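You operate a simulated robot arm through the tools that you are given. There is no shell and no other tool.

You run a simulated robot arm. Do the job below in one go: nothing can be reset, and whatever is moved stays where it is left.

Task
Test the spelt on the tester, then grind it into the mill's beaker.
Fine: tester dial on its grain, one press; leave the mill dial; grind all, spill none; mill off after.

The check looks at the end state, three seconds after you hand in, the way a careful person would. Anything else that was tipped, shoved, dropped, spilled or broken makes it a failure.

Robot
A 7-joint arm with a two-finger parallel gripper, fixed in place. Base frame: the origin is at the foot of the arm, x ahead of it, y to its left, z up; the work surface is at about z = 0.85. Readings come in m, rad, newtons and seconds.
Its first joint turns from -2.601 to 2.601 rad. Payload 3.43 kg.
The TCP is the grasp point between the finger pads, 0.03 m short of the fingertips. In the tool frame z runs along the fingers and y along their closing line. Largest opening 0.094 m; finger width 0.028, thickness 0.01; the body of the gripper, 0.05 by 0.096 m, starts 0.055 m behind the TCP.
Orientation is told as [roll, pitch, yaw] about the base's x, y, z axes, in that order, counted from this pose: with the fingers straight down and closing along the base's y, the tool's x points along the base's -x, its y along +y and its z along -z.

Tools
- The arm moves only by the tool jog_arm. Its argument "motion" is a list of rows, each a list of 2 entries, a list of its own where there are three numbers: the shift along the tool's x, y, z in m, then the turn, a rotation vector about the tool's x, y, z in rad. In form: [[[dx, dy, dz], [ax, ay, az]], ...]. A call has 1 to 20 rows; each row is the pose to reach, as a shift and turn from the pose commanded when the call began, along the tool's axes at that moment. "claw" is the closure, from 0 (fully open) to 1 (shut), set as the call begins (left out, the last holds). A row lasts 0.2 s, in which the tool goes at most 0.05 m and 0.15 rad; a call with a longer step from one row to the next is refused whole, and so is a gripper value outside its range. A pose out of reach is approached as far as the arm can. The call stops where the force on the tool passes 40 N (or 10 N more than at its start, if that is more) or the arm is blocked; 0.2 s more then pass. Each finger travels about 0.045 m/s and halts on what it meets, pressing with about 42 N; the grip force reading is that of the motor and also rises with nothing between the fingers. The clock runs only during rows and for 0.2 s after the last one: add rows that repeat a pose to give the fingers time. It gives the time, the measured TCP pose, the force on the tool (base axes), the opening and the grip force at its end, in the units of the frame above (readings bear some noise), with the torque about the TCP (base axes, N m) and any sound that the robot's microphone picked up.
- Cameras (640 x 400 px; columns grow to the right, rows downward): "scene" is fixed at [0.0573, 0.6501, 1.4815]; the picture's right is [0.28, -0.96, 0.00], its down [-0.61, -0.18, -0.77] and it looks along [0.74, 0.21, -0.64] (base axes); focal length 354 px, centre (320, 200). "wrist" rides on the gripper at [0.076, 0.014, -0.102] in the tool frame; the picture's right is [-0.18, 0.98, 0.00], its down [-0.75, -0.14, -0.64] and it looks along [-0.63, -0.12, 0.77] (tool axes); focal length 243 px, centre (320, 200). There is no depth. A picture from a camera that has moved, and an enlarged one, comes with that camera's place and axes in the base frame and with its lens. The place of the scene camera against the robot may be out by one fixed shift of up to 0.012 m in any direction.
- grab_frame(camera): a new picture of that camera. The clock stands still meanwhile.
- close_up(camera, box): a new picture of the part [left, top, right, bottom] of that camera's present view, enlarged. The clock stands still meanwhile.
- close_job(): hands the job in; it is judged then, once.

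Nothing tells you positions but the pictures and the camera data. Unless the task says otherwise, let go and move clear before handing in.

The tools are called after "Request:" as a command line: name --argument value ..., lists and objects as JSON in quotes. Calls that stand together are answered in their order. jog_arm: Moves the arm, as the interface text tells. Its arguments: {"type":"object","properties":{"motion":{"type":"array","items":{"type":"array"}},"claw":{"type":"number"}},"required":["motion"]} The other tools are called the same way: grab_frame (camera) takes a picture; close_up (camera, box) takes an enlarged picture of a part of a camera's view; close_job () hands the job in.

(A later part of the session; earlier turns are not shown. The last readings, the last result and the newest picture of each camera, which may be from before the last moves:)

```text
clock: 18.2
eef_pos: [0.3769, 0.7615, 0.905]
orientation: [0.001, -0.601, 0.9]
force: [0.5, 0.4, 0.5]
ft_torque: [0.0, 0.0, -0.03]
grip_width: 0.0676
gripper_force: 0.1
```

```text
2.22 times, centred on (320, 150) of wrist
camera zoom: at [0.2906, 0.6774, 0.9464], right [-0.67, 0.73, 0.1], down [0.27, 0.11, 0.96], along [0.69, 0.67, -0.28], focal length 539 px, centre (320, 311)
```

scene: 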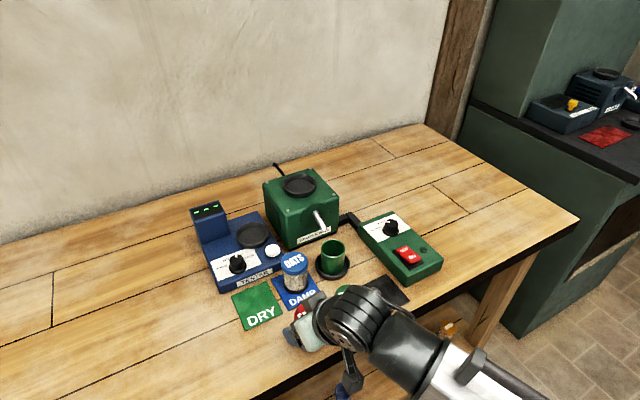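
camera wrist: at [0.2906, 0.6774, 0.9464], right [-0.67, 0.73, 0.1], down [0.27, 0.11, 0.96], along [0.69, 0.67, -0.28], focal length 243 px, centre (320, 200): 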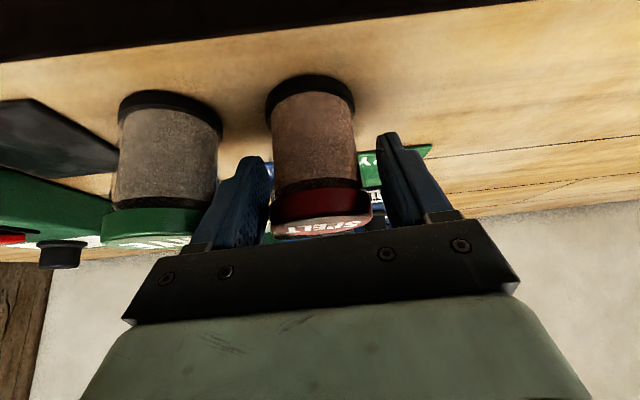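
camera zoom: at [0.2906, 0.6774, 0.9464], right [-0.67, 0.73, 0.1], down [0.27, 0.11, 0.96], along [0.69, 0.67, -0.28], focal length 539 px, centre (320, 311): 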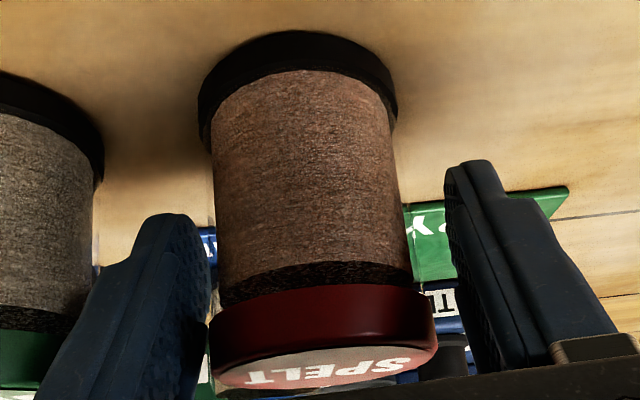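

The jar is well centred between the fingers and clear of rye. Closing now, then a tiny lift to see whether jar and lid come up together.

Request:
jog_arm --motion '[[[0, 0, 0], [0, 0, 0]], [[0, 0, 0], [0, 0, 0]], [[0, 0, 0], [0, 0, 0]], [[0, 0, 0], [0, 0, 0]]]' --claw 0.65

Request:
close_up --camera "wrist" --box '[180, 60, 460, 240]'

```text
clock: 19.2
eef_pos: [0.377, 0.7622, 0.906]
orientation: [0.0, -0.6, 0.898]
force: [-0.2, 1.1, 0.2]
ft_torque: [0.01, -0.01, -0.05]
grip_width: 0.0564
gripper_force: 41.8
```

```text
2.22 times, centred on (320, 150) of wrist
camera zoom: at [0.2906, 0.6773, 0.9465], right [-0.68, 0.73, 0.1], down [0.27, 0.12, 0.96], along [0.69, 0.67, -0.28], focal length 539 px, centre (320, 311)
```

zoom: 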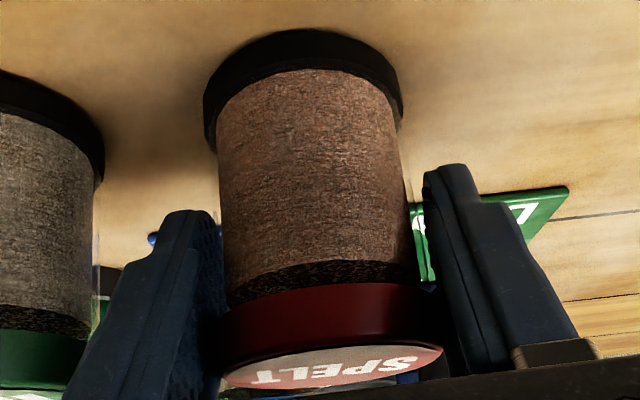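

Grip holds at 0.056 (the lid edge). I'll lift 15 mm slowly and look.

Request:
jog_arm --motion '[[[-0.0028, 0, -0.0041], [0, 0, 0]], [[-0.0056, 0, -0.0083], [0, 0, 0]], [[-0.0085, 0, -0.0124], [0, 0, 0]], [[-0.0085, 0, -0.0124], [0, 0, 0]]]'

Request:
close_up --camera "wrist" --box '[180, 60, 460, 240]'

Request:
close_up --camera "scene" --box '[270, 280, 360, 360]'

```text
clock: 20.2
eef_pos: [0.3787, 0.7618, 0.9209]
orientation: [0.0, -0.6, 0.898]
force: [0.3, -0.5, -2.4]
ft_torque: [0.01, 0.03, -0.02]
grip_width: 0.0562
gripper_force: 42.0
```

```text
2.22 times, centred on (320, 150) of wrist
camera zoom: at [0.2916, 0.6772, 0.9611], right [-0.68, 0.73, 0.1], down [0.27, 0.12, 0.96], along [0.69, 0.67, -0.28], focal length 539 px, centre (320, 311)
```

zoom: 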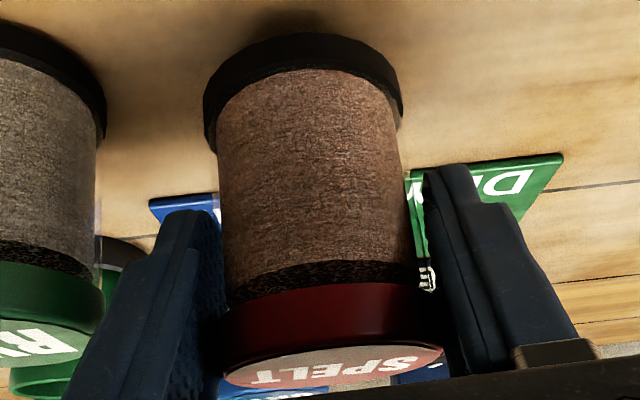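

```text
5.00 times, centred on (315, 320) of scene
camera zoom: at [0.0573, 0.6501, 1.4815], right [0.28, -0.96, 0.0], down [-0.61, -0.18, -0.77], along [0.74, 0.21, -0.64], focal length 1770 px, centre (345, -400)
```

zoom: 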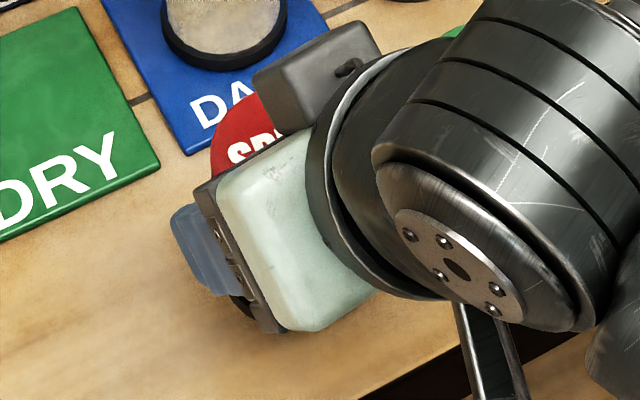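

Jar and lid rise together as one piece (about 0.24 kg), so the jar itself goes in the dish. I'll lift it and carry it over the tester dish at about (0.5605, 0.9585), turning so the gripper stays clear of the mill.

Request:
jog_arm --motion '[[[-0.0155, 0, -0.0227], [0, 0, 0]], [[-0.031, 0, -0.0454], [0, 0, 0]], [[-0.0466, 0, -0.0681], [0, 0, 0]], [[-0.0621, 0, -0.0908], [0, 0, 0]]]'

Request:
jog_arm --motion '[[[-0.0275, -0.0025, 0.0188], [0.021, 0, 0.0307]], [[-0.055, -0.0049, 0.0376], [0.0421, 0, 0.0615]], [[-0.0826, -0.0073, 0.0565], [0.0631, 0, 0.0922]], [[-0.1101, -0.0098, 0.0753], [0.0841, 0, 0.123]], [[-0.1376, -0.0122, 0.0941], [0.1052, 0, 0.1537]], [[-0.1652, -0.0147, 0.113], [0.1262, 0, 0.1844]], [[-0.1927, -0.0171, 0.1318], [0.1473, 0, 0.2152]], [[-0.2202, -0.0196, 0.1506], [0.1683, 0, 0.2459]], [[-0.2202, -0.0196, 0.1506], [0.1683, 0, 0.2459]]]'

Request:
grab_frame --camera "wrist"

Request:
grab_frame --camera "scene"

```text
clock: 21.2
eef_pos: [0.3769, 0.7602, 1.0279]
orientation: [0.0, -0.599, 0.901]
force: [0.2, 0.7, -1.8]
ft_torque: [0.04, 0.02, -0.05]
grip_width: 0.0563
gripper_force: 41.8
```

```text
clock: 23.2
eef_pos: [0.5604, 0.9602, 1.0301]
orientation: [0.0, -0.603, 0.6]
force: [-0.5, 0.4, -2.5]
ft_torque: [-0.01, 0.03, 0.01]
grip_width: 0.0564
gripper_force: 42.6
```

```text
taken
camera wrist: at [0.4523, 0.9041, 1.0708], right [-0.43, 0.9, 0.1], down [0.29, 0.03, 0.96], along [0.85, 0.44, -0.28], focal length 243 px, centre (320, 200)
```

wrist: 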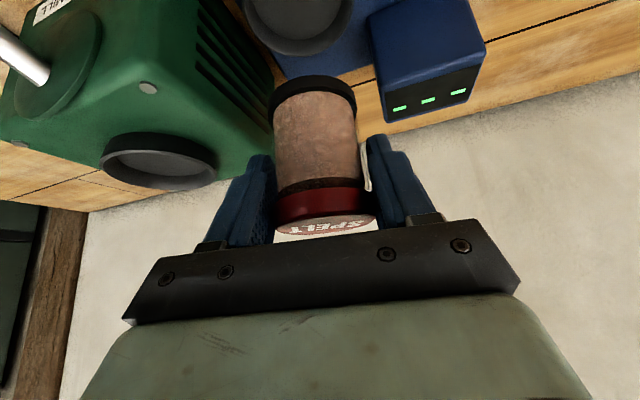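

```text
taken
```

scene: 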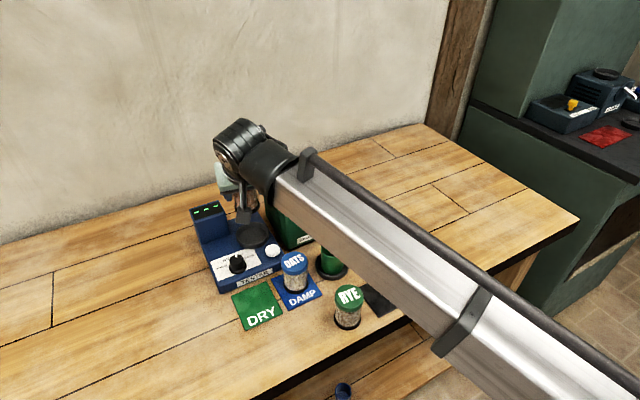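

The pose is reached with the jar upright. I'll check alignment with the dish before lowering.

Request:
close_up --camera "wrist" --box '[210, 0, 410, 130]'

Request:
close_up --camera "scene" --box '[190, 170, 310, 270]'

```text
3.08 times, centred on (310, 65) of wrist
camera zoom: at [0.4523, 0.9041, 1.0708], right [-0.43, 0.9, 0.1], down [0.29, 0.03, 0.96], along [0.85, 0.44, -0.28], focal length 746 px, centre (351, 615)
```

zoom: 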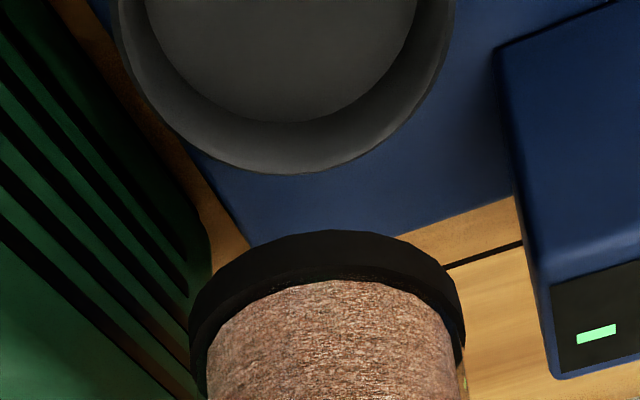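

```text
4.00 times, centred on (250, 220) of scene
camera zoom: at [0.0573, 0.6501, 1.4815], right [0.28, -0.96, 0.0], down [-0.61, -0.18, -0.77], along [0.74, 0.21, -0.64], focal length 1416 px, centre (600, 120)
```

zoom: 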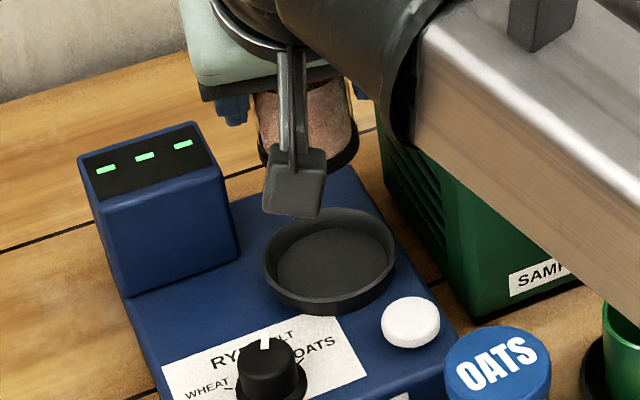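

Jar and dish agree within a couple of millimetres. I'll lower to just above the rim and recheck.

Request:
jog_arm --motion '[[[0.0123, -0.0005, 0.0178], [0, 0, 0]], [[0.0246, -0.001, 0.0357], [0, 0, 0]], [[0.0369, -0.0015, 0.0535], [0, 0, 0]], [[0.0369, -0.0015, 0.0535], [0, 0, 0]]]'

Request:
close_up --camera "wrist" --box '[210, 0, 410, 130]'

Request:
close_up --camera "scene" --box '[190, 170, 310, 270]'

```text
clock: 24.2
eef_pos: [0.5602, 0.9565, 0.9669]
orientation: [0.0, -0.601, 0.601]
force: [0.3, 0.4, -2.8]
ft_torque: [0.02, 0.04, 0.01]
grip_width: 0.0564
gripper_force: 42.1
```

```text
3.08 times, centred on (310, 65) of wrist
camera zoom: at [0.4524, 0.9004, 1.0072], right [-0.43, 0.9, 0.1], down [0.29, 0.03, 0.96], along [0.85, 0.44, -0.28], focal length 746 px, centre (351, 615)
```

zoom: 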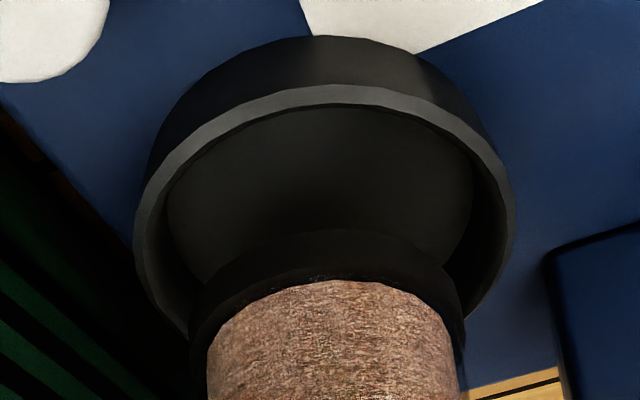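

```text
4.00 times, centred on (250, 220) of scene
camera zoom: at [0.0573, 0.6501, 1.4815], right [0.28, -0.96, 0.0], down [-0.61, -0.18, -0.77], along [0.74, 0.21, -0.64], focal length 1416 px, centre (600, 120)
```

zoom: 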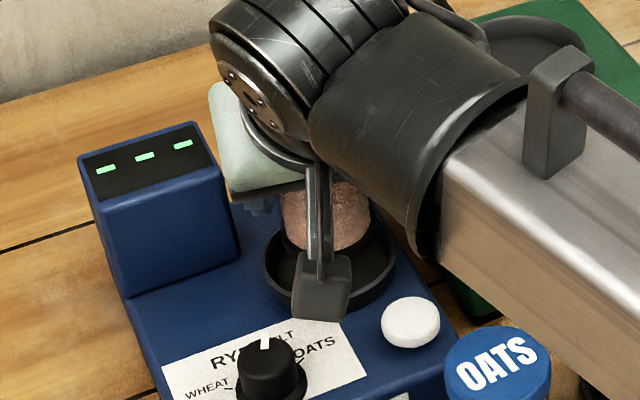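

The foot is centred laterally in the dish, with perhaps 2–3 mm too far out; I'll correct and lower toward the dish floor while watching the force.

Request:
jog_arm --motion '[[[0.0055, 0, 0.0035], [0, 0, 0]], [[0.0095, 0, 0.0093], [0, 0, 0]], [[0.0134, 0, 0.0151], [0, 0, 0]], [[0.0134, 0, 0.0151], [0, 0, 0]]]'

Request:
close_up --camera "wrist" --box '[210, 0, 410, 130]'

Request:
close_up --camera "scene" --box '[190, 170, 310, 270]'

```text
clock: 25.2
eef_pos: [0.5583, 0.9555, 0.9442]
orientation: [-0.001, -0.599, 0.602]
force: [-0.7, -0.6, -2.8]
ft_torque: [-0.02, -0.02, 0.03]
grip_width: 0.0563
gripper_force: 41.8
```

```text
3.08 times, centred on (310, 65) of wrist
camera zoom: at [0.45, 0.9, 0.9854], right [-0.43, 0.9, 0.1], down [0.29, 0.03, 0.96], along [0.85, 0.44, -0.28], focal length 746 px, centre (351, 615)
```

zoom: 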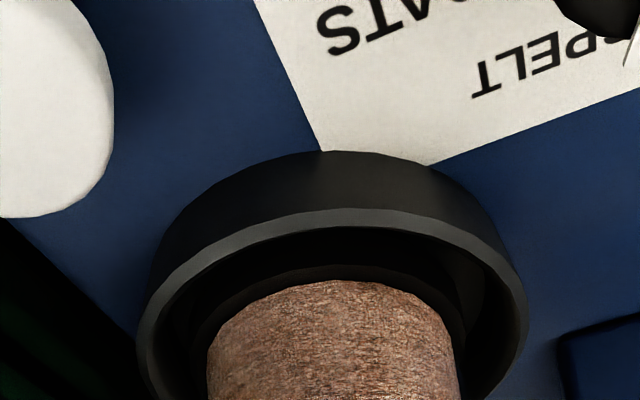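

```text
4.00 times, centred on (250, 220) of scene
camera zoom: at [0.0573, 0.6501, 1.4815], right [0.28, -0.96, 0.0], down [-0.61, -0.18, -0.77], along [0.74, 0.21, -0.64], focal length 1416 px, centre (600, 120)
```

zoom: 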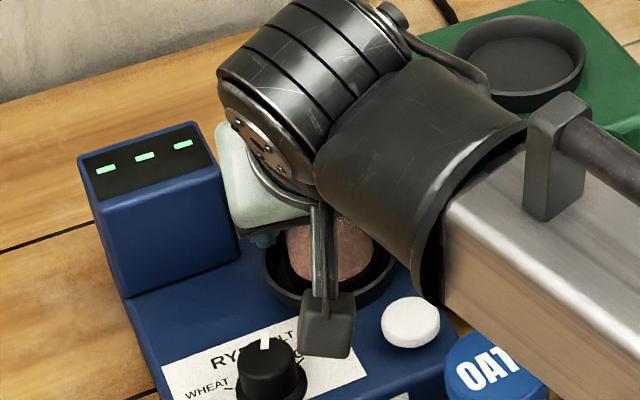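

The jar is inside the rim and centred. Lowering in small steps until contact.

Request:
jog_arm --motion '[[[0.0011, 0, 0.0016], [0, 0, 0]], [[0.0023, 0, 0.0033], [0, 0, 0]], [[0.0023, 0, 0.0033], [0, 0, 0]]]'

Request:
jog_arm --motion '[[[0.0011, 0, 0.0016], [0, 0, 0]], [[0.0017, 0, 0.0025], [0, 0, 0]], [[0.0017, 0, 0.0025], [0, 0, 0]]]'

```text
clock: 26.0
eef_pos: [0.5574, 0.9555, 0.9415]
orientation: [0.001, -0.6, 0.602]
force: [0.4, 0.4, -2.7]
ft_torque: [-0.01, -0.01, 0.01]
grip_width: 0.0566
gripper_force: 42.1
```

```text
clock: 26.8
eef_pos: [0.5565, 0.955, 0.9389]
orientation: [0.0, -0.602, 0.603]
force: [0.0, 1.2, 4.5]
ft_torque: [0.19, 0.1, 0.01]
grip_width: 0.0564
gripper_force: 42.5
```

Contact felt at TCP z ≈ 0.939. A look before letting go.

Request:
close_up --camera "wrist" --box '[210, 0, 410, 130]'

Request:
close_up --camera "scene" --box '[230, 200, 300, 260]'

```text
3.08 times, centred on (310, 65) of wrist
camera zoom: at [0.4496, 0.8993, 0.9804], right [-0.43, 0.9, 0.1], down [0.29, 0.03, 0.96], along [0.85, 0.44, -0.27], focal length 746 px, centre (351, 615)
```

zoom: 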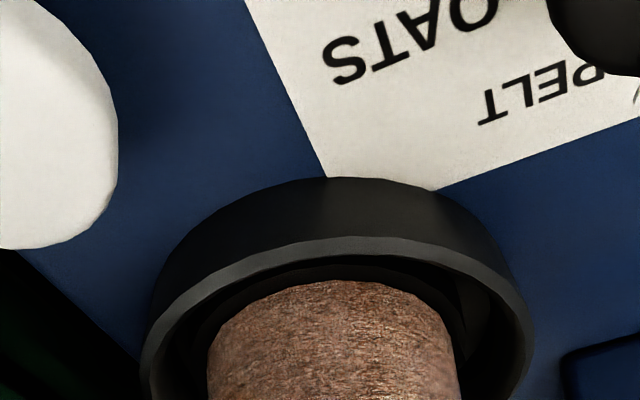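

```text
6.67 times, centred on (265, 230) of scene
camera zoom: at [0.0573, 0.6501, 1.4815], right [0.28, -0.96, 0.0], down [-0.61, -0.18, -0.77], along [0.74, 0.21, -0.64], focal length 2360 px, centre (687, 0)
```

zoom: 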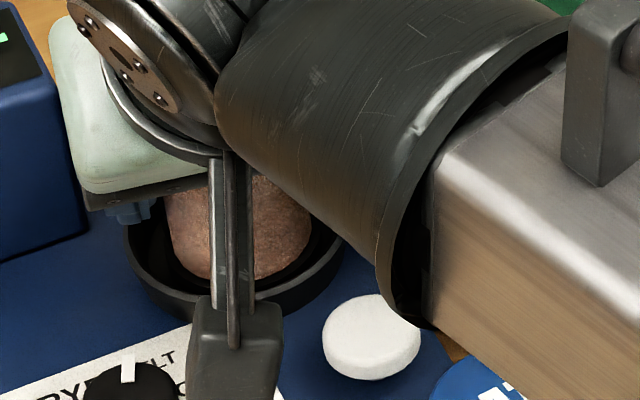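

The jar stands seated in the dish. Releasing with a small opening (the mill is close), then straight up.

Request:
jog_arm --motion '[[[0, 0, 0], [0, 0, 0]], [[0, 0, 0], [0, 0, 0]], [[0, 0, 0], [0, 0, 0]]]' --claw 0.25

Request:
jog_arm --motion '[[[-0.0085, 0, -0.0124], [0, 0, 0]], [[-0.017, 0, -0.0248], [0, 0, 0]], [[-0.034, 0, -0.0495], [0, 0, 0]], [[-0.0567, 0, -0.0825], [0, 0, 0]]]'

Request:
grab_frame --camera "wrist"

Request:
grab_frame --camera "scene"

```text
clock: 27.6
eef_pos: [0.559, 0.956, 0.9389]
orientation: [0.0, -0.599, 0.601]
force: [-0.4, 0.8, -0.5]
ft_torque: [-0.02, -0.01, -0.02]
grip_width: 0.0707
gripper_force: 0.1
```

```text
clock: 28.6
eef_pos: [0.5595, 0.9578, 1.0399]
orientation: [-0.001, -0.6, 0.604]
force: [-0.4, 0.2, 0.3]
ft_torque: [0.02, 0.0, -0.01]
grip_width: 0.0709
gripper_force: 0.0
```

```text
taken
camera wrist: at [0.4516, 0.9014, 1.0804], right [-0.43, 0.9, 0.1], down [0.29, 0.03, 0.96], along [0.85, 0.44, -0.28], focal length 243 px, centre (320, 200)
```

wrist: 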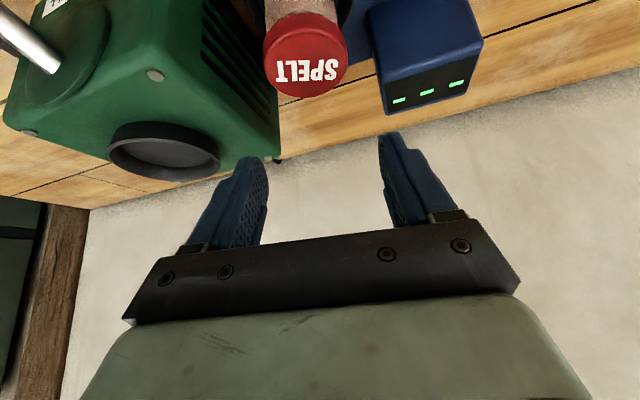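

```text
taken
```

scene: 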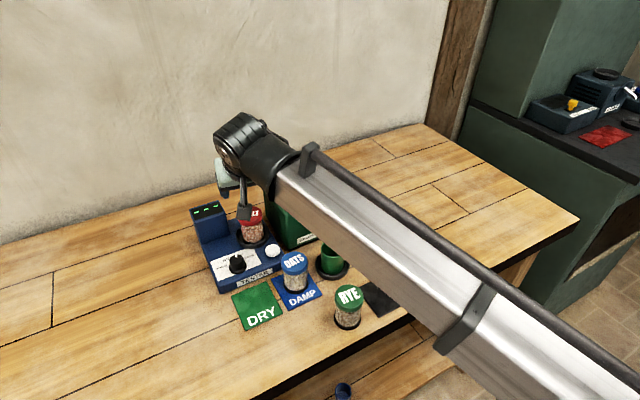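

Spelt stands in the tester dish and the display still shows dashes. Next I'll shut the fingers and hover over the white button (≈(0.528, 0.897)), keeping away from the mill.

Request:
jog_arm --motion '[[[0.0138, -0.0079, -0.0094], [0.0136, 0.025, 0.0222]], [[0.0276, -0.0158, -0.0189], [0.0272, 0.05, 0.0444]], [[0.0413, -0.0236, -0.0283], [0.0408, 0.075, 0.0665]], [[0.0551, -0.0315, -0.0377], [0.0544, 0.1, 0.0887]], [[0.0551, -0.0315, -0.0377], [0.0544, 0.1, 0.0887]]]' --claw 1.0

Request:
grab_frame --camera "wrist"

Request:
close_up --camera "scene" --box '[190, 170, 310, 270]'

```text
clock: 29.8
eef_pos: [0.5217, 0.8906, 1.0376]
orientation: [0.0, -0.498, 0.497]
force: [-0.8, 0.3, 0.4]
ft_torque: [0.01, 0.02, 0.0]
grip_width: 0.0001
gripper_force: 30.8
```

```text
taken
camera wrist: at [0.4117, 0.8489, 1.0908], right [-0.33, 0.94, 0.09], down [0.38, 0.04, 0.92], along [0.87, 0.34, -0.37], focal length 243 px, centre (320, 200)
```

wrist: 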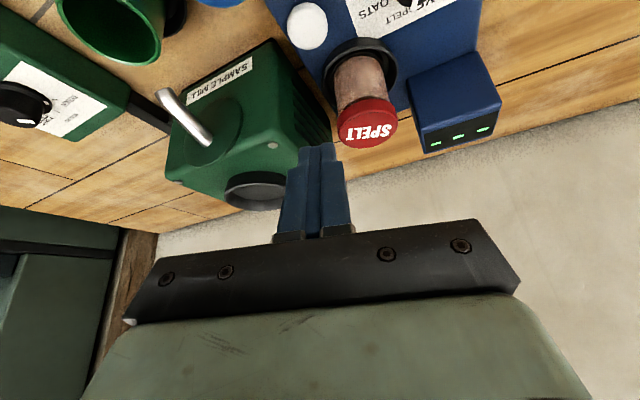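

```text
4.00 times, centred on (250, 220) of scene
camera zoom: at [0.0573, 0.6501, 1.4815], right [0.28, -0.96, 0.0], down [-0.61, -0.18, -0.77], along [0.74, 0.21, -0.64], focal length 1416 px, centre (600, 120)
```

zoom: 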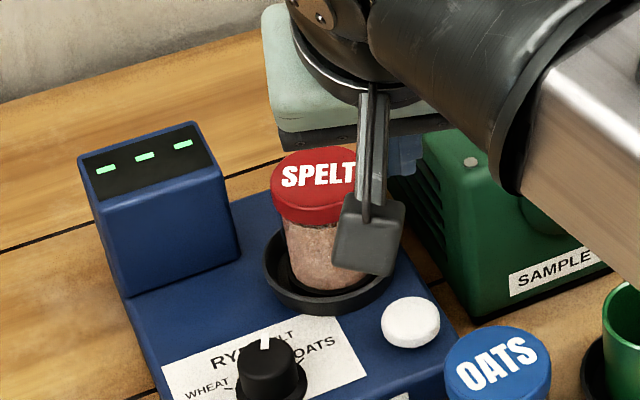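

I refine the button to about (0.528, 0.897, 0.893). I'll go down to about 9 mm above it and check.

Request:
jog_arm --motion '[[[0.0158, 0.0026, 0.0304], [0, 0, 0]], [[0.0315, 0.0026, 0.0607], [0, 0, 0]], [[0.0473, 0.0026, 0.0911], [0, 0, 0]], [[0.0473, 0.0026, 0.0911], [0, 0, 0]]]'

Request:
close_up --camera "wrist" --box '[220, 60, 420, 200]'

Request:
close_up --camera "scene" --box '[190, 170, 310, 270]'

```text
clock: 30.8
eef_pos: [0.5218, 0.8954, 0.9353]
orientation: [-0.001, -0.503, 0.497]
force: [0.3, 0.0, -0.6]
ft_torque: [-0.01, -0.03, 0.01]
grip_width: 0.0001
gripper_force: 33.1
```

```text
2.86 times, centred on (320, 130) of wrist
camera zoom: at [0.4128, 0.8534, 0.9879], right [-0.33, 0.94, 0.09], down [0.38, 0.04, 0.92], along [0.87, 0.34, -0.37], focal length 693 px, centre (320, 400)
```

zoom: 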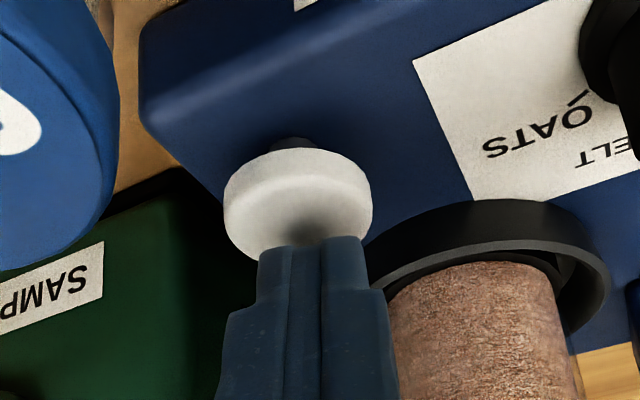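

```text
4.00 times, centred on (250, 220) of scene
camera zoom: at [0.0573, 0.6501, 1.4815], right [0.28, -0.96, 0.0], down [-0.61, -0.18, -0.77], along [0.74, 0.21, -0.64], focal length 1416 px, centre (600, 120)
```

zoom: 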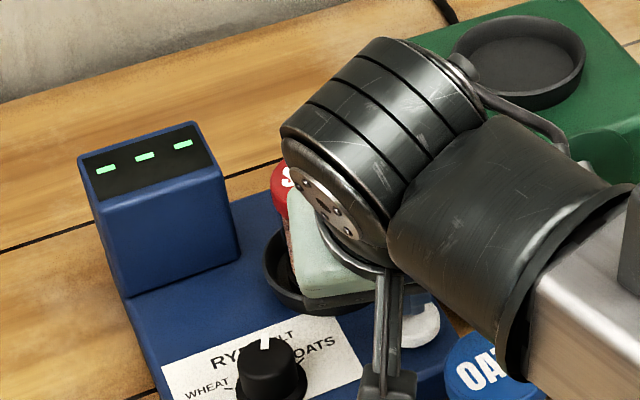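

The closed tips are just above the button, a few mm on the near side of its centre. Pressing down now in small increments without backing off.

Request:
jog_arm --motion '[[[0.0019, 0, 0.0035], [0, 0, 0]], [[0.0038, 0, 0.007], [0, 0, 0]], [[0.0053, 0, 0.0097], [0, 0, 0]]]'

Request:
close_up --camera "scene" --box '[185, 190, 305, 270]'

Request:
close_up --camera "wrist" --box '[220, 60, 420, 200]'

```text
clock: 31.6
eef_pos: [0.5221, 0.8961, 0.9261]
orientation: [0.002, -0.504, 0.496]
force: [-0.6, 3.2, 13.7]
ft_torque: [0.09, 0.01, -0.04]
grip_width: 0.0
gripper_force: 33.0
heard: click
```

```text
5.00 times, centred on (245, 230) of scene
camera zoom: at [0.0573, 0.6501, 1.4815], right [0.28, -0.96, 0.0], down [-0.61, -0.18, -0.77], along [0.74, 0.21, -0.64], focal length 1770 px, centre (695, 50)
```

zoom: 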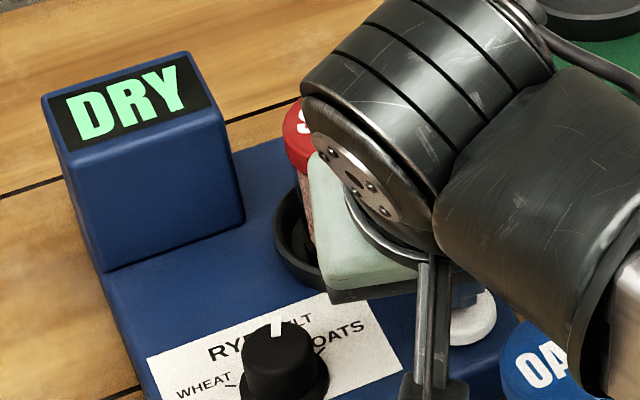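

```text
2.86 times, centred on (320, 130) of wrist
camera zoom: at [0.4128, 0.8532, 0.9787], right [-0.33, 0.94, 0.09], down [0.38, 0.04, 0.93], along [0.87, 0.34, -0.37], focal length 693 px, centre (320, 400)
```

zoom: 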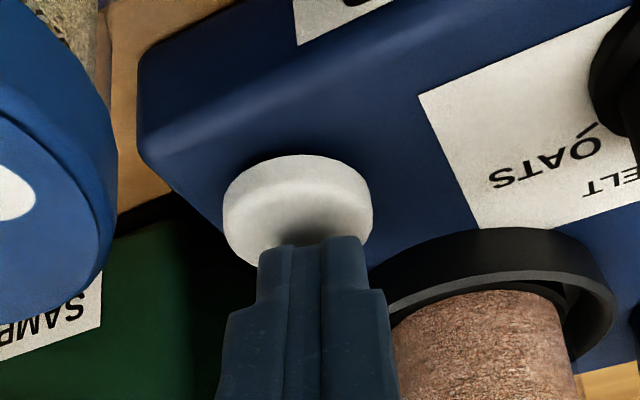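

The tester clicked once and shows DRY. I'll lift straight off the button, return above the jar and open the fingers.

Request:
jog_arm --motion '[[[-0.0105, -0.0005, -0.0202], [0, 0, 0]], [[-0.021, -0.001, -0.0403], [0, 0, 0]], [[-0.0316, -0.0016, -0.0605], [0, 0, 0]], [[-0.0421, -0.0021, -0.0806], [0, 0, 0]], [[-0.0526, -0.0026, -0.1008], [0, 0, 0]]]'

Request:
jog_arm --motion '[[[-0.0138, 0.0096, 0.0076], [-0.0136, -0.025, -0.0222]], [[-0.0277, 0.0192, 0.0151], [-0.0272, -0.05, -0.0444]], [[-0.0416, 0.0287, 0.0227], [-0.0408, -0.075, -0.0665]], [[-0.0554, 0.0383, 0.0302], [-0.0544, -0.1, -0.0887]], [[-0.0554, 0.0383, 0.0302], [-0.0544, -0.1, -0.0887]]]' --claw 0.25

Request:
grab_frame --camera "wrist"

Request:
close_up --camera "scene" --box '[185, 190, 305, 290]'

```text
clock: 32.8
eef_pos: [0.5198, 0.891, 1.0391]
orientation: [0.001, -0.499, 0.496]
force: [0.0, 0.3, 0.8]
ft_torque: [-0.03, -0.02, 0.0]
grip_width: 0.0001
gripper_force: 32.9
```

```text
clock: 34.0
eef_pos: [0.558, 0.9549, 1.0374]
orientation: [0.001, -0.599, 0.604]
force: [0.6, -0.3, -0.5]
ft_torque: [-0.02, 0.01, 0.0]
grip_width: 0.0705
gripper_force: 0.0
```

```text
taken
camera wrist: at [0.4507, 0.899, 1.0791], right [-0.43, 0.9, 0.1], down [0.29, 0.03, 0.96], along [0.85, 0.44, -0.28], focal length 243 px, centre (320, 200)
```

wrist: 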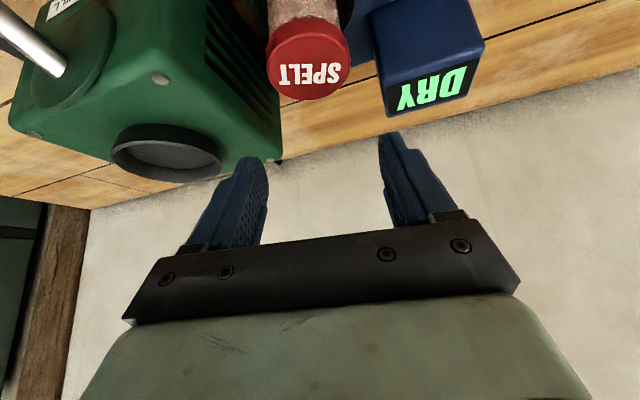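

```text
4.00 times, centred on (245, 240) of scene
camera zoom: at [0.0573, 0.6501, 1.4815], right [0.28, -0.96, 0.0], down [-0.61, -0.18, -0.77], along [0.74, 0.21, -0.64], focal length 1416 px, centre (620, 40)
```

zoom: 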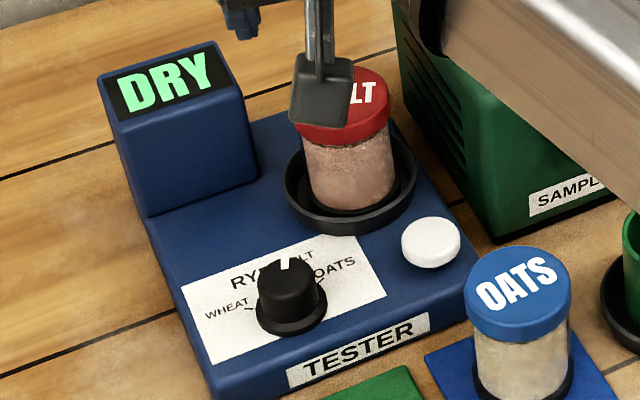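

DRY stays on the display and the jar stands upright. I'll go back down and grip the jar, a few mm further on so the grip is better centred.

Request:
jog_arm --motion '[[[0.0134, 0, 0.0212], [0, 0, 0]], [[0.0267, 0, 0.0424], [0, 0, 0]], [[0.04, 0, 0.0636], [0, 0, 0]], [[0.0534, 0, 0.0848], [0, 0, 0]], [[0.0534, 0, 0.0848], [0, 0, 0]]]'

Request:
close_up --camera "wrist" --box '[180, 40, 460, 240]'

```text
clock: 35.2
eef_pos: [0.5627, 0.9548, 0.9391]
orientation: [-0.001, -0.6, 0.605]
force: [-0.2, 0.3, -0.8]
ft_torque: [0.0, -0.01, 0.0]
grip_width: 0.0703
gripper_force: 0.0
```

```text
2.00 times, centred on (320, 140) of wrist
camera zoom: at [0.4526, 0.8997, 0.9793], right [-0.43, 0.9, 0.1], down [0.29, 0.03, 0.96], along [0.85, 0.44, -0.28], focal length 485 px, centre (320, 320)
```

zoom: 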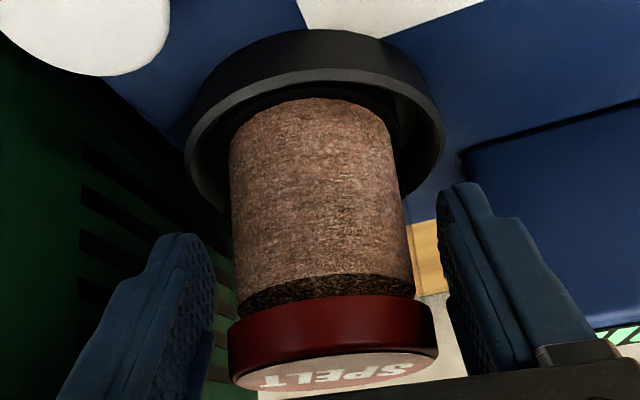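

The fingers straddle the jar evenly. Closing and lifting. From the bolt positions I take the mill top to be at z ≈ 0.97 with its dish centred near (0.661, 0.878).

Request:
jog_arm --motion '[[[0, 0, 0], [0, 0, 0]], [[0, 0, 0], [0, 0, 0]], [[0, 0, 0], [0, 0, 0]], [[0, 0, 0], [0, 0, 0]]]' --claw 0.65

Request:
jog_arm --motion '[[[-0.0085, 0, -0.0124], [0, 0, 0]], [[-0.017, 0, -0.0248], [0, 0, 0]], [[-0.0339, 0, -0.0495], [0, 0, 0]], [[-0.0508, 0, -0.0743], [0, 0, 0]], [[-0.0677, 0, -0.099], [0, 0, 0]], [[-0.0903, 0, -0.132], [0, 0, 0]], [[-0.0903, 0, -0.132], [0, 0, 0]]]'

Request:
grab_frame --camera "wrist"

Request:
grab_frame --camera "scene"

```text
clock: 36.2
eef_pos: [0.5601, 0.955, 0.9388]
orientation: [0.002, -0.6, 0.602]
force: [1.8, 2.2, -0.7]
ft_torque: [0.06, -0.03, 0.06]
grip_width: 0.0564
gripper_force: 42.1
```

```text
clock: 37.8
eef_pos: [0.5589, 0.9558, 1.0997]
orientation: [0.001, -0.599, 0.603]
force: [-1.0, -0.7, -2.5]
ft_torque: [0.0, -0.01, -0.02]
grip_width: 0.0561
gripper_force: 41.6
```

```text
taken
camera wrist: at [0.4514, 0.9001, 1.1403], right [-0.43, 0.9, 0.1], down [0.29, 0.03, 0.96], along [0.85, 0.44, -0.28], focal length 243 px, centre (320, 200)
```

wrist: 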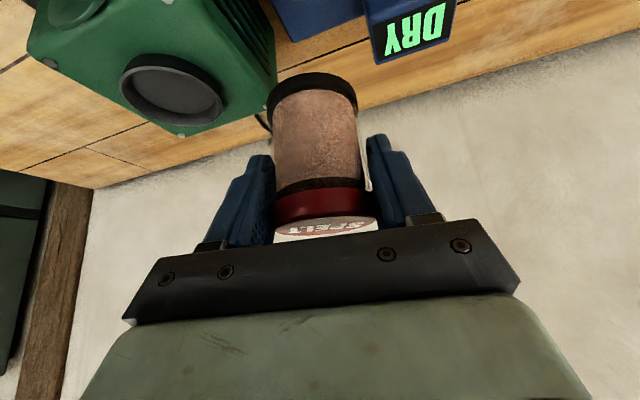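

```text
taken
```

scene: 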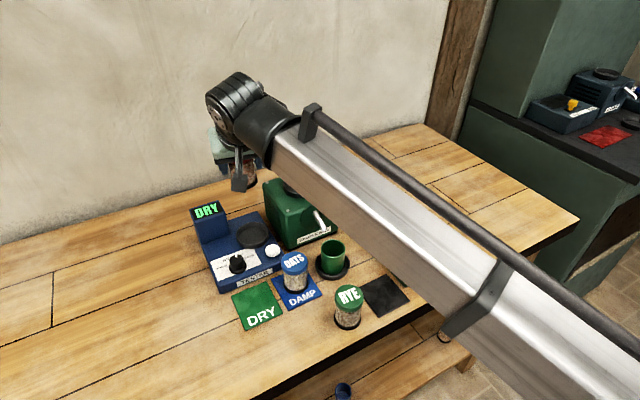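

Request:
close_up --camera "wrist" --box '[30, 0, 280, 150]'

```text
2.56 times, centred on (155, 75) of wrist
camera zoom: at [0.4514, 0.9001, 1.1403], right [-0.43, 0.9, 0.1], down [0.29, 0.03, 0.96], along [0.85, 0.44, -0.28], focal length 621 px, centre (742, 520)
```

zoom: 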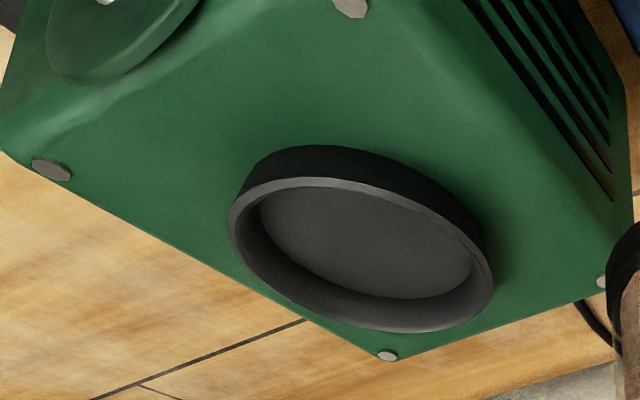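

Request:
close_up --camera "wrist" --box '[210, 0, 410, 130]'

```text
3.08 times, centred on (310, 65) of wrist
camera zoom: at [0.4514, 0.9001, 1.1403], right [-0.43, 0.9, 0.1], down [0.29, 0.03, 0.96], along [0.85, 0.44, -0.28], focal length 746 px, centre (351, 615)
```

zoom: 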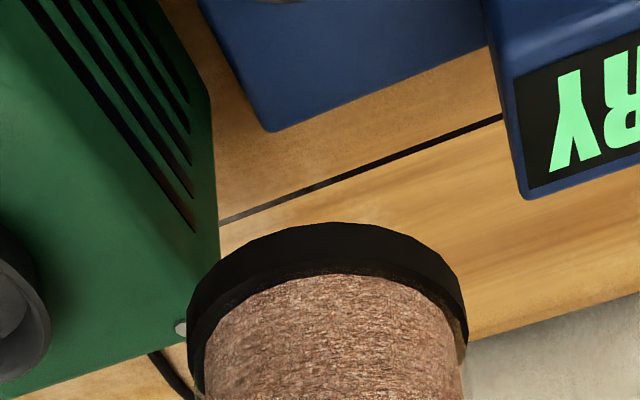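

The jar axis sits about 5 mm beyond the TCP. I'll carry it over to above the mill dish (≈(0.663, 0.877), rim z ≈ 0.984).

Request:
jog_arm --motion '[[[-0.0046, -0.0314, 0.0092], [0, 0, 0]], [[-0.0093, -0.0629, 0.0184], [0, 0, 0]], [[-0.014, -0.0943, 0.0276], [0, 0, 0]], [[-0.0186, -0.1257, 0.0368], [0, 0, 0]], [[-0.0186, -0.1257, 0.0368], [0, 0, 0]]]'

Request:
grab_frame --camera "wrist"

Request:
close_up --camera "wrist" --box '[210, 0, 410, 130]'

Request:
close_up --camera "scene" --box '[240, 120, 360, 220]'

```text
clock: 39.0
eef_pos: [0.6608, 0.8725, 1.078]
orientation: [-0.001, -0.6, 0.603]
force: [0.2, -0.4, -1.9]
ft_torque: [-0.02, -0.01, -0.01]
grip_width: 0.0561
gripper_force: 42.4
```

```text
taken
camera wrist: at [0.5532, 0.8175, 1.1184], right [-0.43, 0.9, 0.1], down [0.29, 0.03, 0.96], along [0.85, 0.44, -0.28], focal length 243 px, centre (320, 200)
```

wrist: 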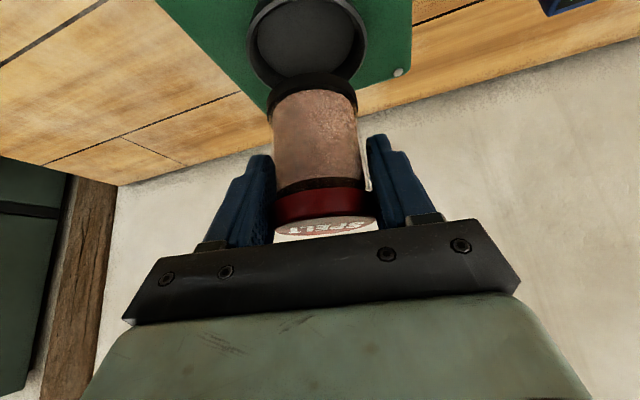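

```text
3.08 times, centred on (310, 65) of wrist
camera zoom: at [0.5532, 0.8175, 1.1184], right [-0.43, 0.9, 0.1], down [0.29, 0.03, 0.96], along [0.85, 0.44, -0.28], focal length 746 px, centre (351, 615)
```

zoom: 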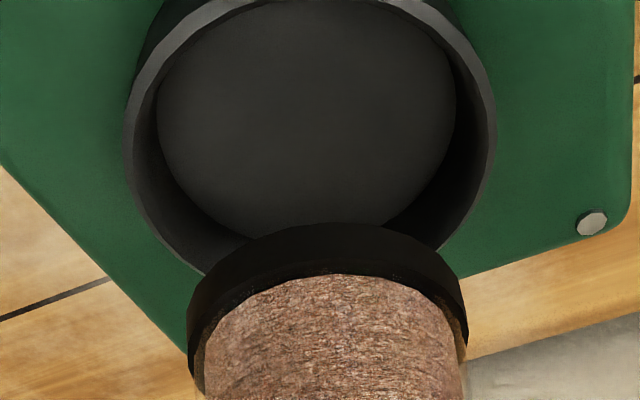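

```text
4.00 times, centred on (300, 170) of scene
camera zoom: at [0.0573, 0.6501, 1.4815], right [0.28, -0.96, 0.0], down [-0.61, -0.18, -0.77], along [0.74, 0.21, -0.64], focal length 1416 px, centre (400, 320)
```

zoom: 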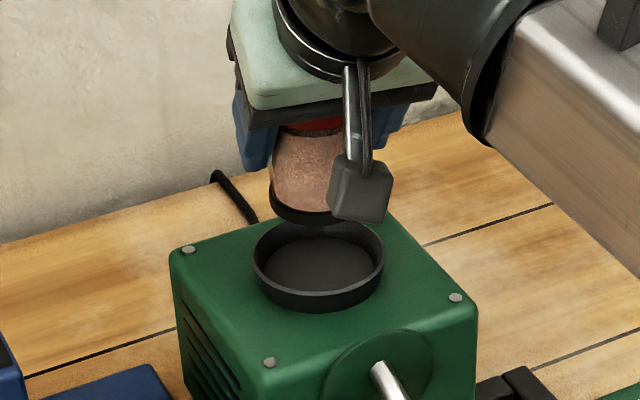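

The jar is aligned over the mill dish within about 2 mm. Lowering toward it.

Request:
jog_arm --motion '[[[0.0057, 0, 0.0094], [0, 0, 0]], [[0.0113, 0, 0.0189], [0, 0, 0]], [[0.017, 0, 0.0283], [0, 0, 0]], [[0.017, 0, 0.0283], [0, 0, 0]]]'

Request:
close_up --camera "wrist" --box '[210, 0, 410, 130]'

Request:
close_up --camera "scene" --box '[240, 120, 360, 220]'

```text
clock: 40.0
eef_pos: [0.6628, 0.8756, 1.0453]
orientation: [-0.001, -0.6, 0.599]
force: [0.1, -1.1, -2.3]
ft_torque: [0.02, 0.01, 0.02]
grip_width: 0.0561
gripper_force: 41.5
```

```text
3.08 times, centred on (310, 65) of wrist
camera zoom: at [0.5556, 0.8201, 1.0861], right [-0.43, 0.9, 0.1], down [0.29, 0.03, 0.96], along [0.85, 0.44, -0.28], focal length 746 px, centre (351, 615)
```

zoom: 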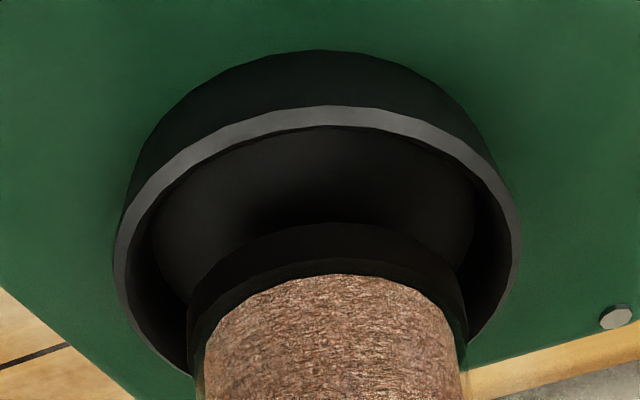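

```text
4.00 times, centred on (300, 170) of scene
camera zoom: at [0.0573, 0.6501, 1.4815], right [0.28, -0.96, 0.0], down [-0.61, -0.18, -0.77], along [0.74, 0.21, -0.64], focal length 1416 px, centre (400, 320)
```

zoom: 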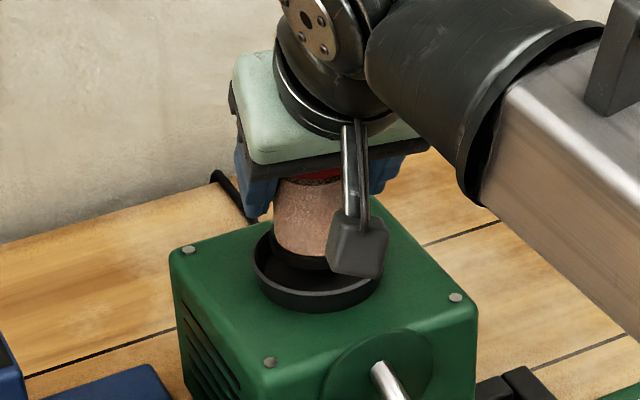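

Centred well inside the rim. Continuing down to contact.

Request:
jog_arm --motion '[[[0.005, -0.001, 0.0022], [0, 0, 0]], [[0.0084, -0.001, 0.0088], [0, 0, 0]], [[0.0084, -0.001, 0.0088], [0, 0, 0]]]'

Request:
jog_arm --motion '[[[0.0011, 0, 0.0016], [0, 0, 0]], [[0.0017, 0, 0.0025], [0, 0, 0]], [[0.0017, 0, 0.0025], [0, 0, 0]]]'

```text
clock: 40.8
eef_pos: [0.6614, 0.8734, 1.0321]
orientation: [0.0, -0.599, 0.602]
force: [-0.7, 0.2, -2.1]
ft_torque: [0.0, 0.01, 0.02]
grip_width: 0.0564
gripper_force: 41.9
```

```text
clock: 41.6
eef_pos: [0.662, 0.8726, 1.0298]
orientation: [-0.001, -0.602, 0.602]
force: [-0.1, -0.4, -2.6]
ft_torque: [-0.03, -0.03, 0.0]
grip_width: 0.0564
gripper_force: 41.5
```

Request:
jog_arm --motion '[[[0.0011, 0, 0.0016], [0, 0, 0]], [[0.0017, 0, 0.0025], [0, 0, 0]], [[0.0017, 0, 0.0025], [0, 0, 0]]]'

```text
clock: 42.4
eef_pos: [0.6624, 0.8728, 1.0279]
orientation: [-0.001, -0.6, 0.602]
force: [-1.7, -0.9, 2.4]
ft_torque: [-0.18, 0.04, -0.04]
grip_width: 0.0563
gripper_force: 42.6
```

The jar has touched the dish floor. I'll release with a modest opening, then lift straight up and look.

Request:
jog_arm --motion '[[[0, 0, 0], [0, 0, 0]], [[0, 0, 0], [0, 0, 0]], [[0, 0, 0], [0, 0, 0]]]' --claw 0.22

Request:
jog_arm --motion '[[[-0.0085, 0, -0.0124], [0, 0, 0]], [[-0.017, 0, -0.0248], [0, 0, 0]], [[-0.034, 0, -0.0495], [0, 0, 0]], [[-0.0567, 0, -0.0825], [0, 0, 0]]]'

Request:
grab_frame --camera "wrist"

Request:
close_up --camera "scene" --box '[200, 120, 360, 280]'

```text
clock: 43.2
eef_pos: [0.662, 0.8738, 1.0276]
orientation: [-0.001, -0.599, 0.602]
force: [-0.1, -0.3, 0.4]
ft_torque: [0.01, 0.02, 0.0]
grip_width: 0.0734
gripper_force: 0.1
```

```text
clock: 44.2
eef_pos: [0.6615, 0.8753, 1.128]
orientation: [-0.001, -0.601, 0.601]
force: [0.4, 0.0, -0.6]
ft_torque: [-0.05, 0.0, 0.01]
grip_width: 0.0733
gripper_force: 0.0
```

```text
taken
camera wrist: at [0.5543, 0.818, 1.1687], right [-0.43, 0.9, 0.1], down [0.29, 0.03, 0.96], along [0.85, 0.44, -0.28], focal length 243 px, centre (320, 200)
```

wrist: 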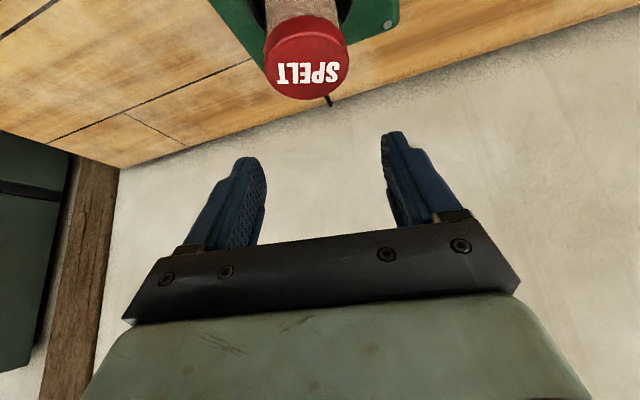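

```text
2.50 times, centred on (280, 200) of scene
camera zoom: at [0.0573, 0.6501, 1.4815], right [0.28, -0.96, 0.0], down [-0.61, -0.18, -0.77], along [0.74, 0.21, -0.64], focal length 885 px, centre (420, 200)
```

zoom: 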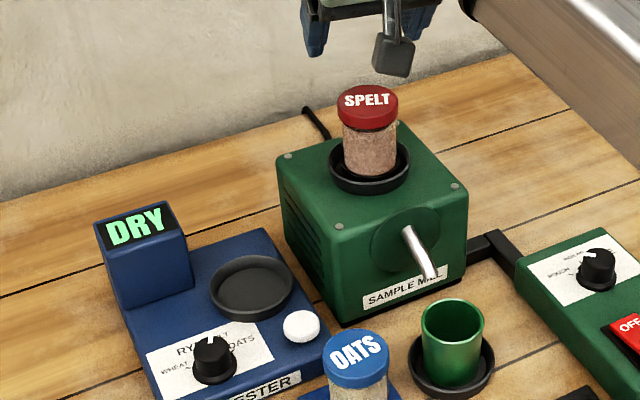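

The spelt jar stands in the mill dish. Before switching on, I'll check closely that the beaker sits properly under the spout.

Request:
close_up --camera "scene" --box '[295, 200, 365, 285]'

Request:
close_up --camera "scene" --box '[270, 150, 330, 210]'

```text
4.71 times, centred on (330, 242) of scene
camera zoom: at [0.0573, 0.6501, 1.4815], right [0.28, -0.96, 0.0], down [-0.61, -0.18, -0.77], along [0.74, 0.21, -0.64], focal length 1666 px, centre (273, 0)
```

zoom: 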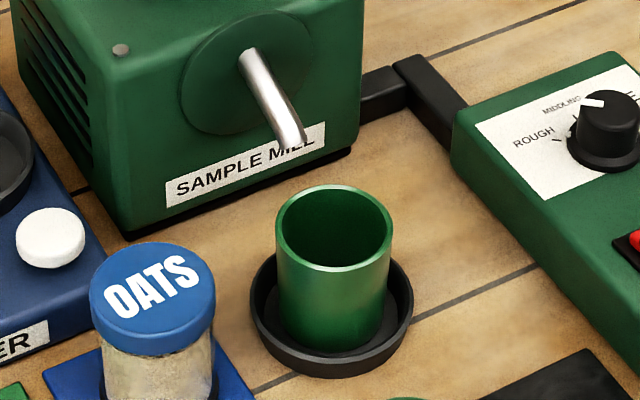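

```text
6.67 times, centred on (300, 180) of scene
camera zoom: at [0.0573, 0.6501, 1.4815], right [0.28, -0.96, 0.0], down [-0.61, -0.18, -0.77], along [0.74, 0.21, -0.64], focal length 2360 px, centre (453, 333)
```

zoom: 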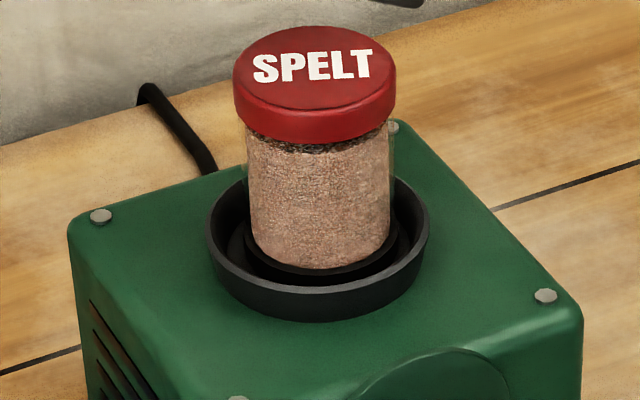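

The beaker is centred in its saucer, in line with the spout. Now I'll go over to the switch box (rocker ≈ (0.608, 0.608)), bringing the tool vertical.

Request:
jog_arm --motion '[[[0.0272, -0.0241, -0.0069], [0, 0.075, 0]], [[0.0545, -0.0483, -0.0137], [0, 0.15, 0]], [[0.0817, -0.0724, -0.0206], [0, 0.225, 0]], [[0.1089, -0.0965, -0.0274], [0, 0.3, 0]], [[0.1361, -0.1206, -0.0343], [0, 0.375, 0]], [[0.1634, -0.1448, -0.0411], [0, 0.45, 0]], [[0.1906, -0.1689, -0.048], [0, 0.525, 0]], [[0.2178, -0.193, -0.0548], [0, 0.6, 0]]]' --claw 1.0

Request:
jog_arm --motion '[[[0, 0, 0], [0, 0, -0.092]], [[0, 0, 0], [0, 0, -0.184]], [[0, 0, 0], [0, 0, -0.184]]]'

Request:
grab_frame --camera "wrist"

Request:
grab_frame --camera "scene"

```text
clock: 46.0
eef_pos: [0.5977, 0.5942, 1.0503]
orientation: [-0.001, -0.001, 0.601]
force: [-0.1, 0.3, 0.1]
ft_torque: [-0.02, 0.04, -0.02]
grip_width: 0.0002
gripper_force: 33.3
```

```text
clock: 46.8
eef_pos: [0.599, 0.5948, 1.0497]
orientation: [0.001, 0.001, 0.786]
force: [-0.1, -0.6, -0.7]
ft_torque: [-0.01, 0.0, -0.05]
grip_width: 0.0
gripper_force: 33.1
```

```text
taken
camera wrist: at [0.5349, 0.552, 1.1518], right [-0.57, 0.82, 0.0], down [0.63, 0.43, 0.64], along [0.53, 0.36, -0.77], focal length 243 px, centre (320, 200)
```

wrist: 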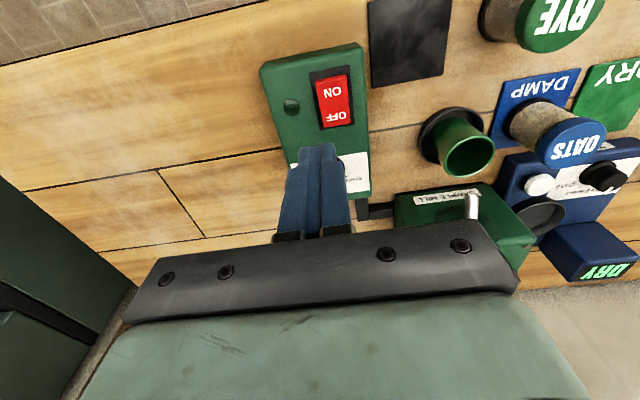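

```text
taken
```

scene: 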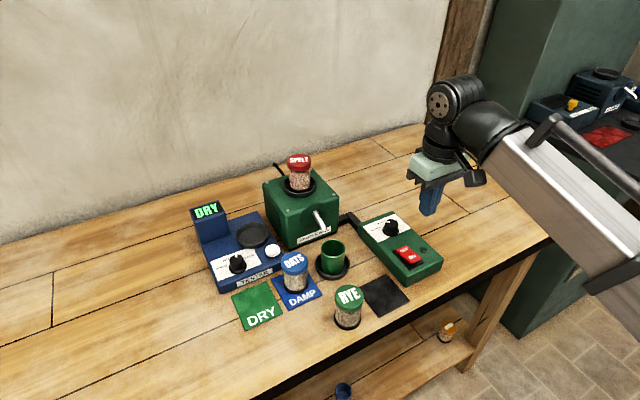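

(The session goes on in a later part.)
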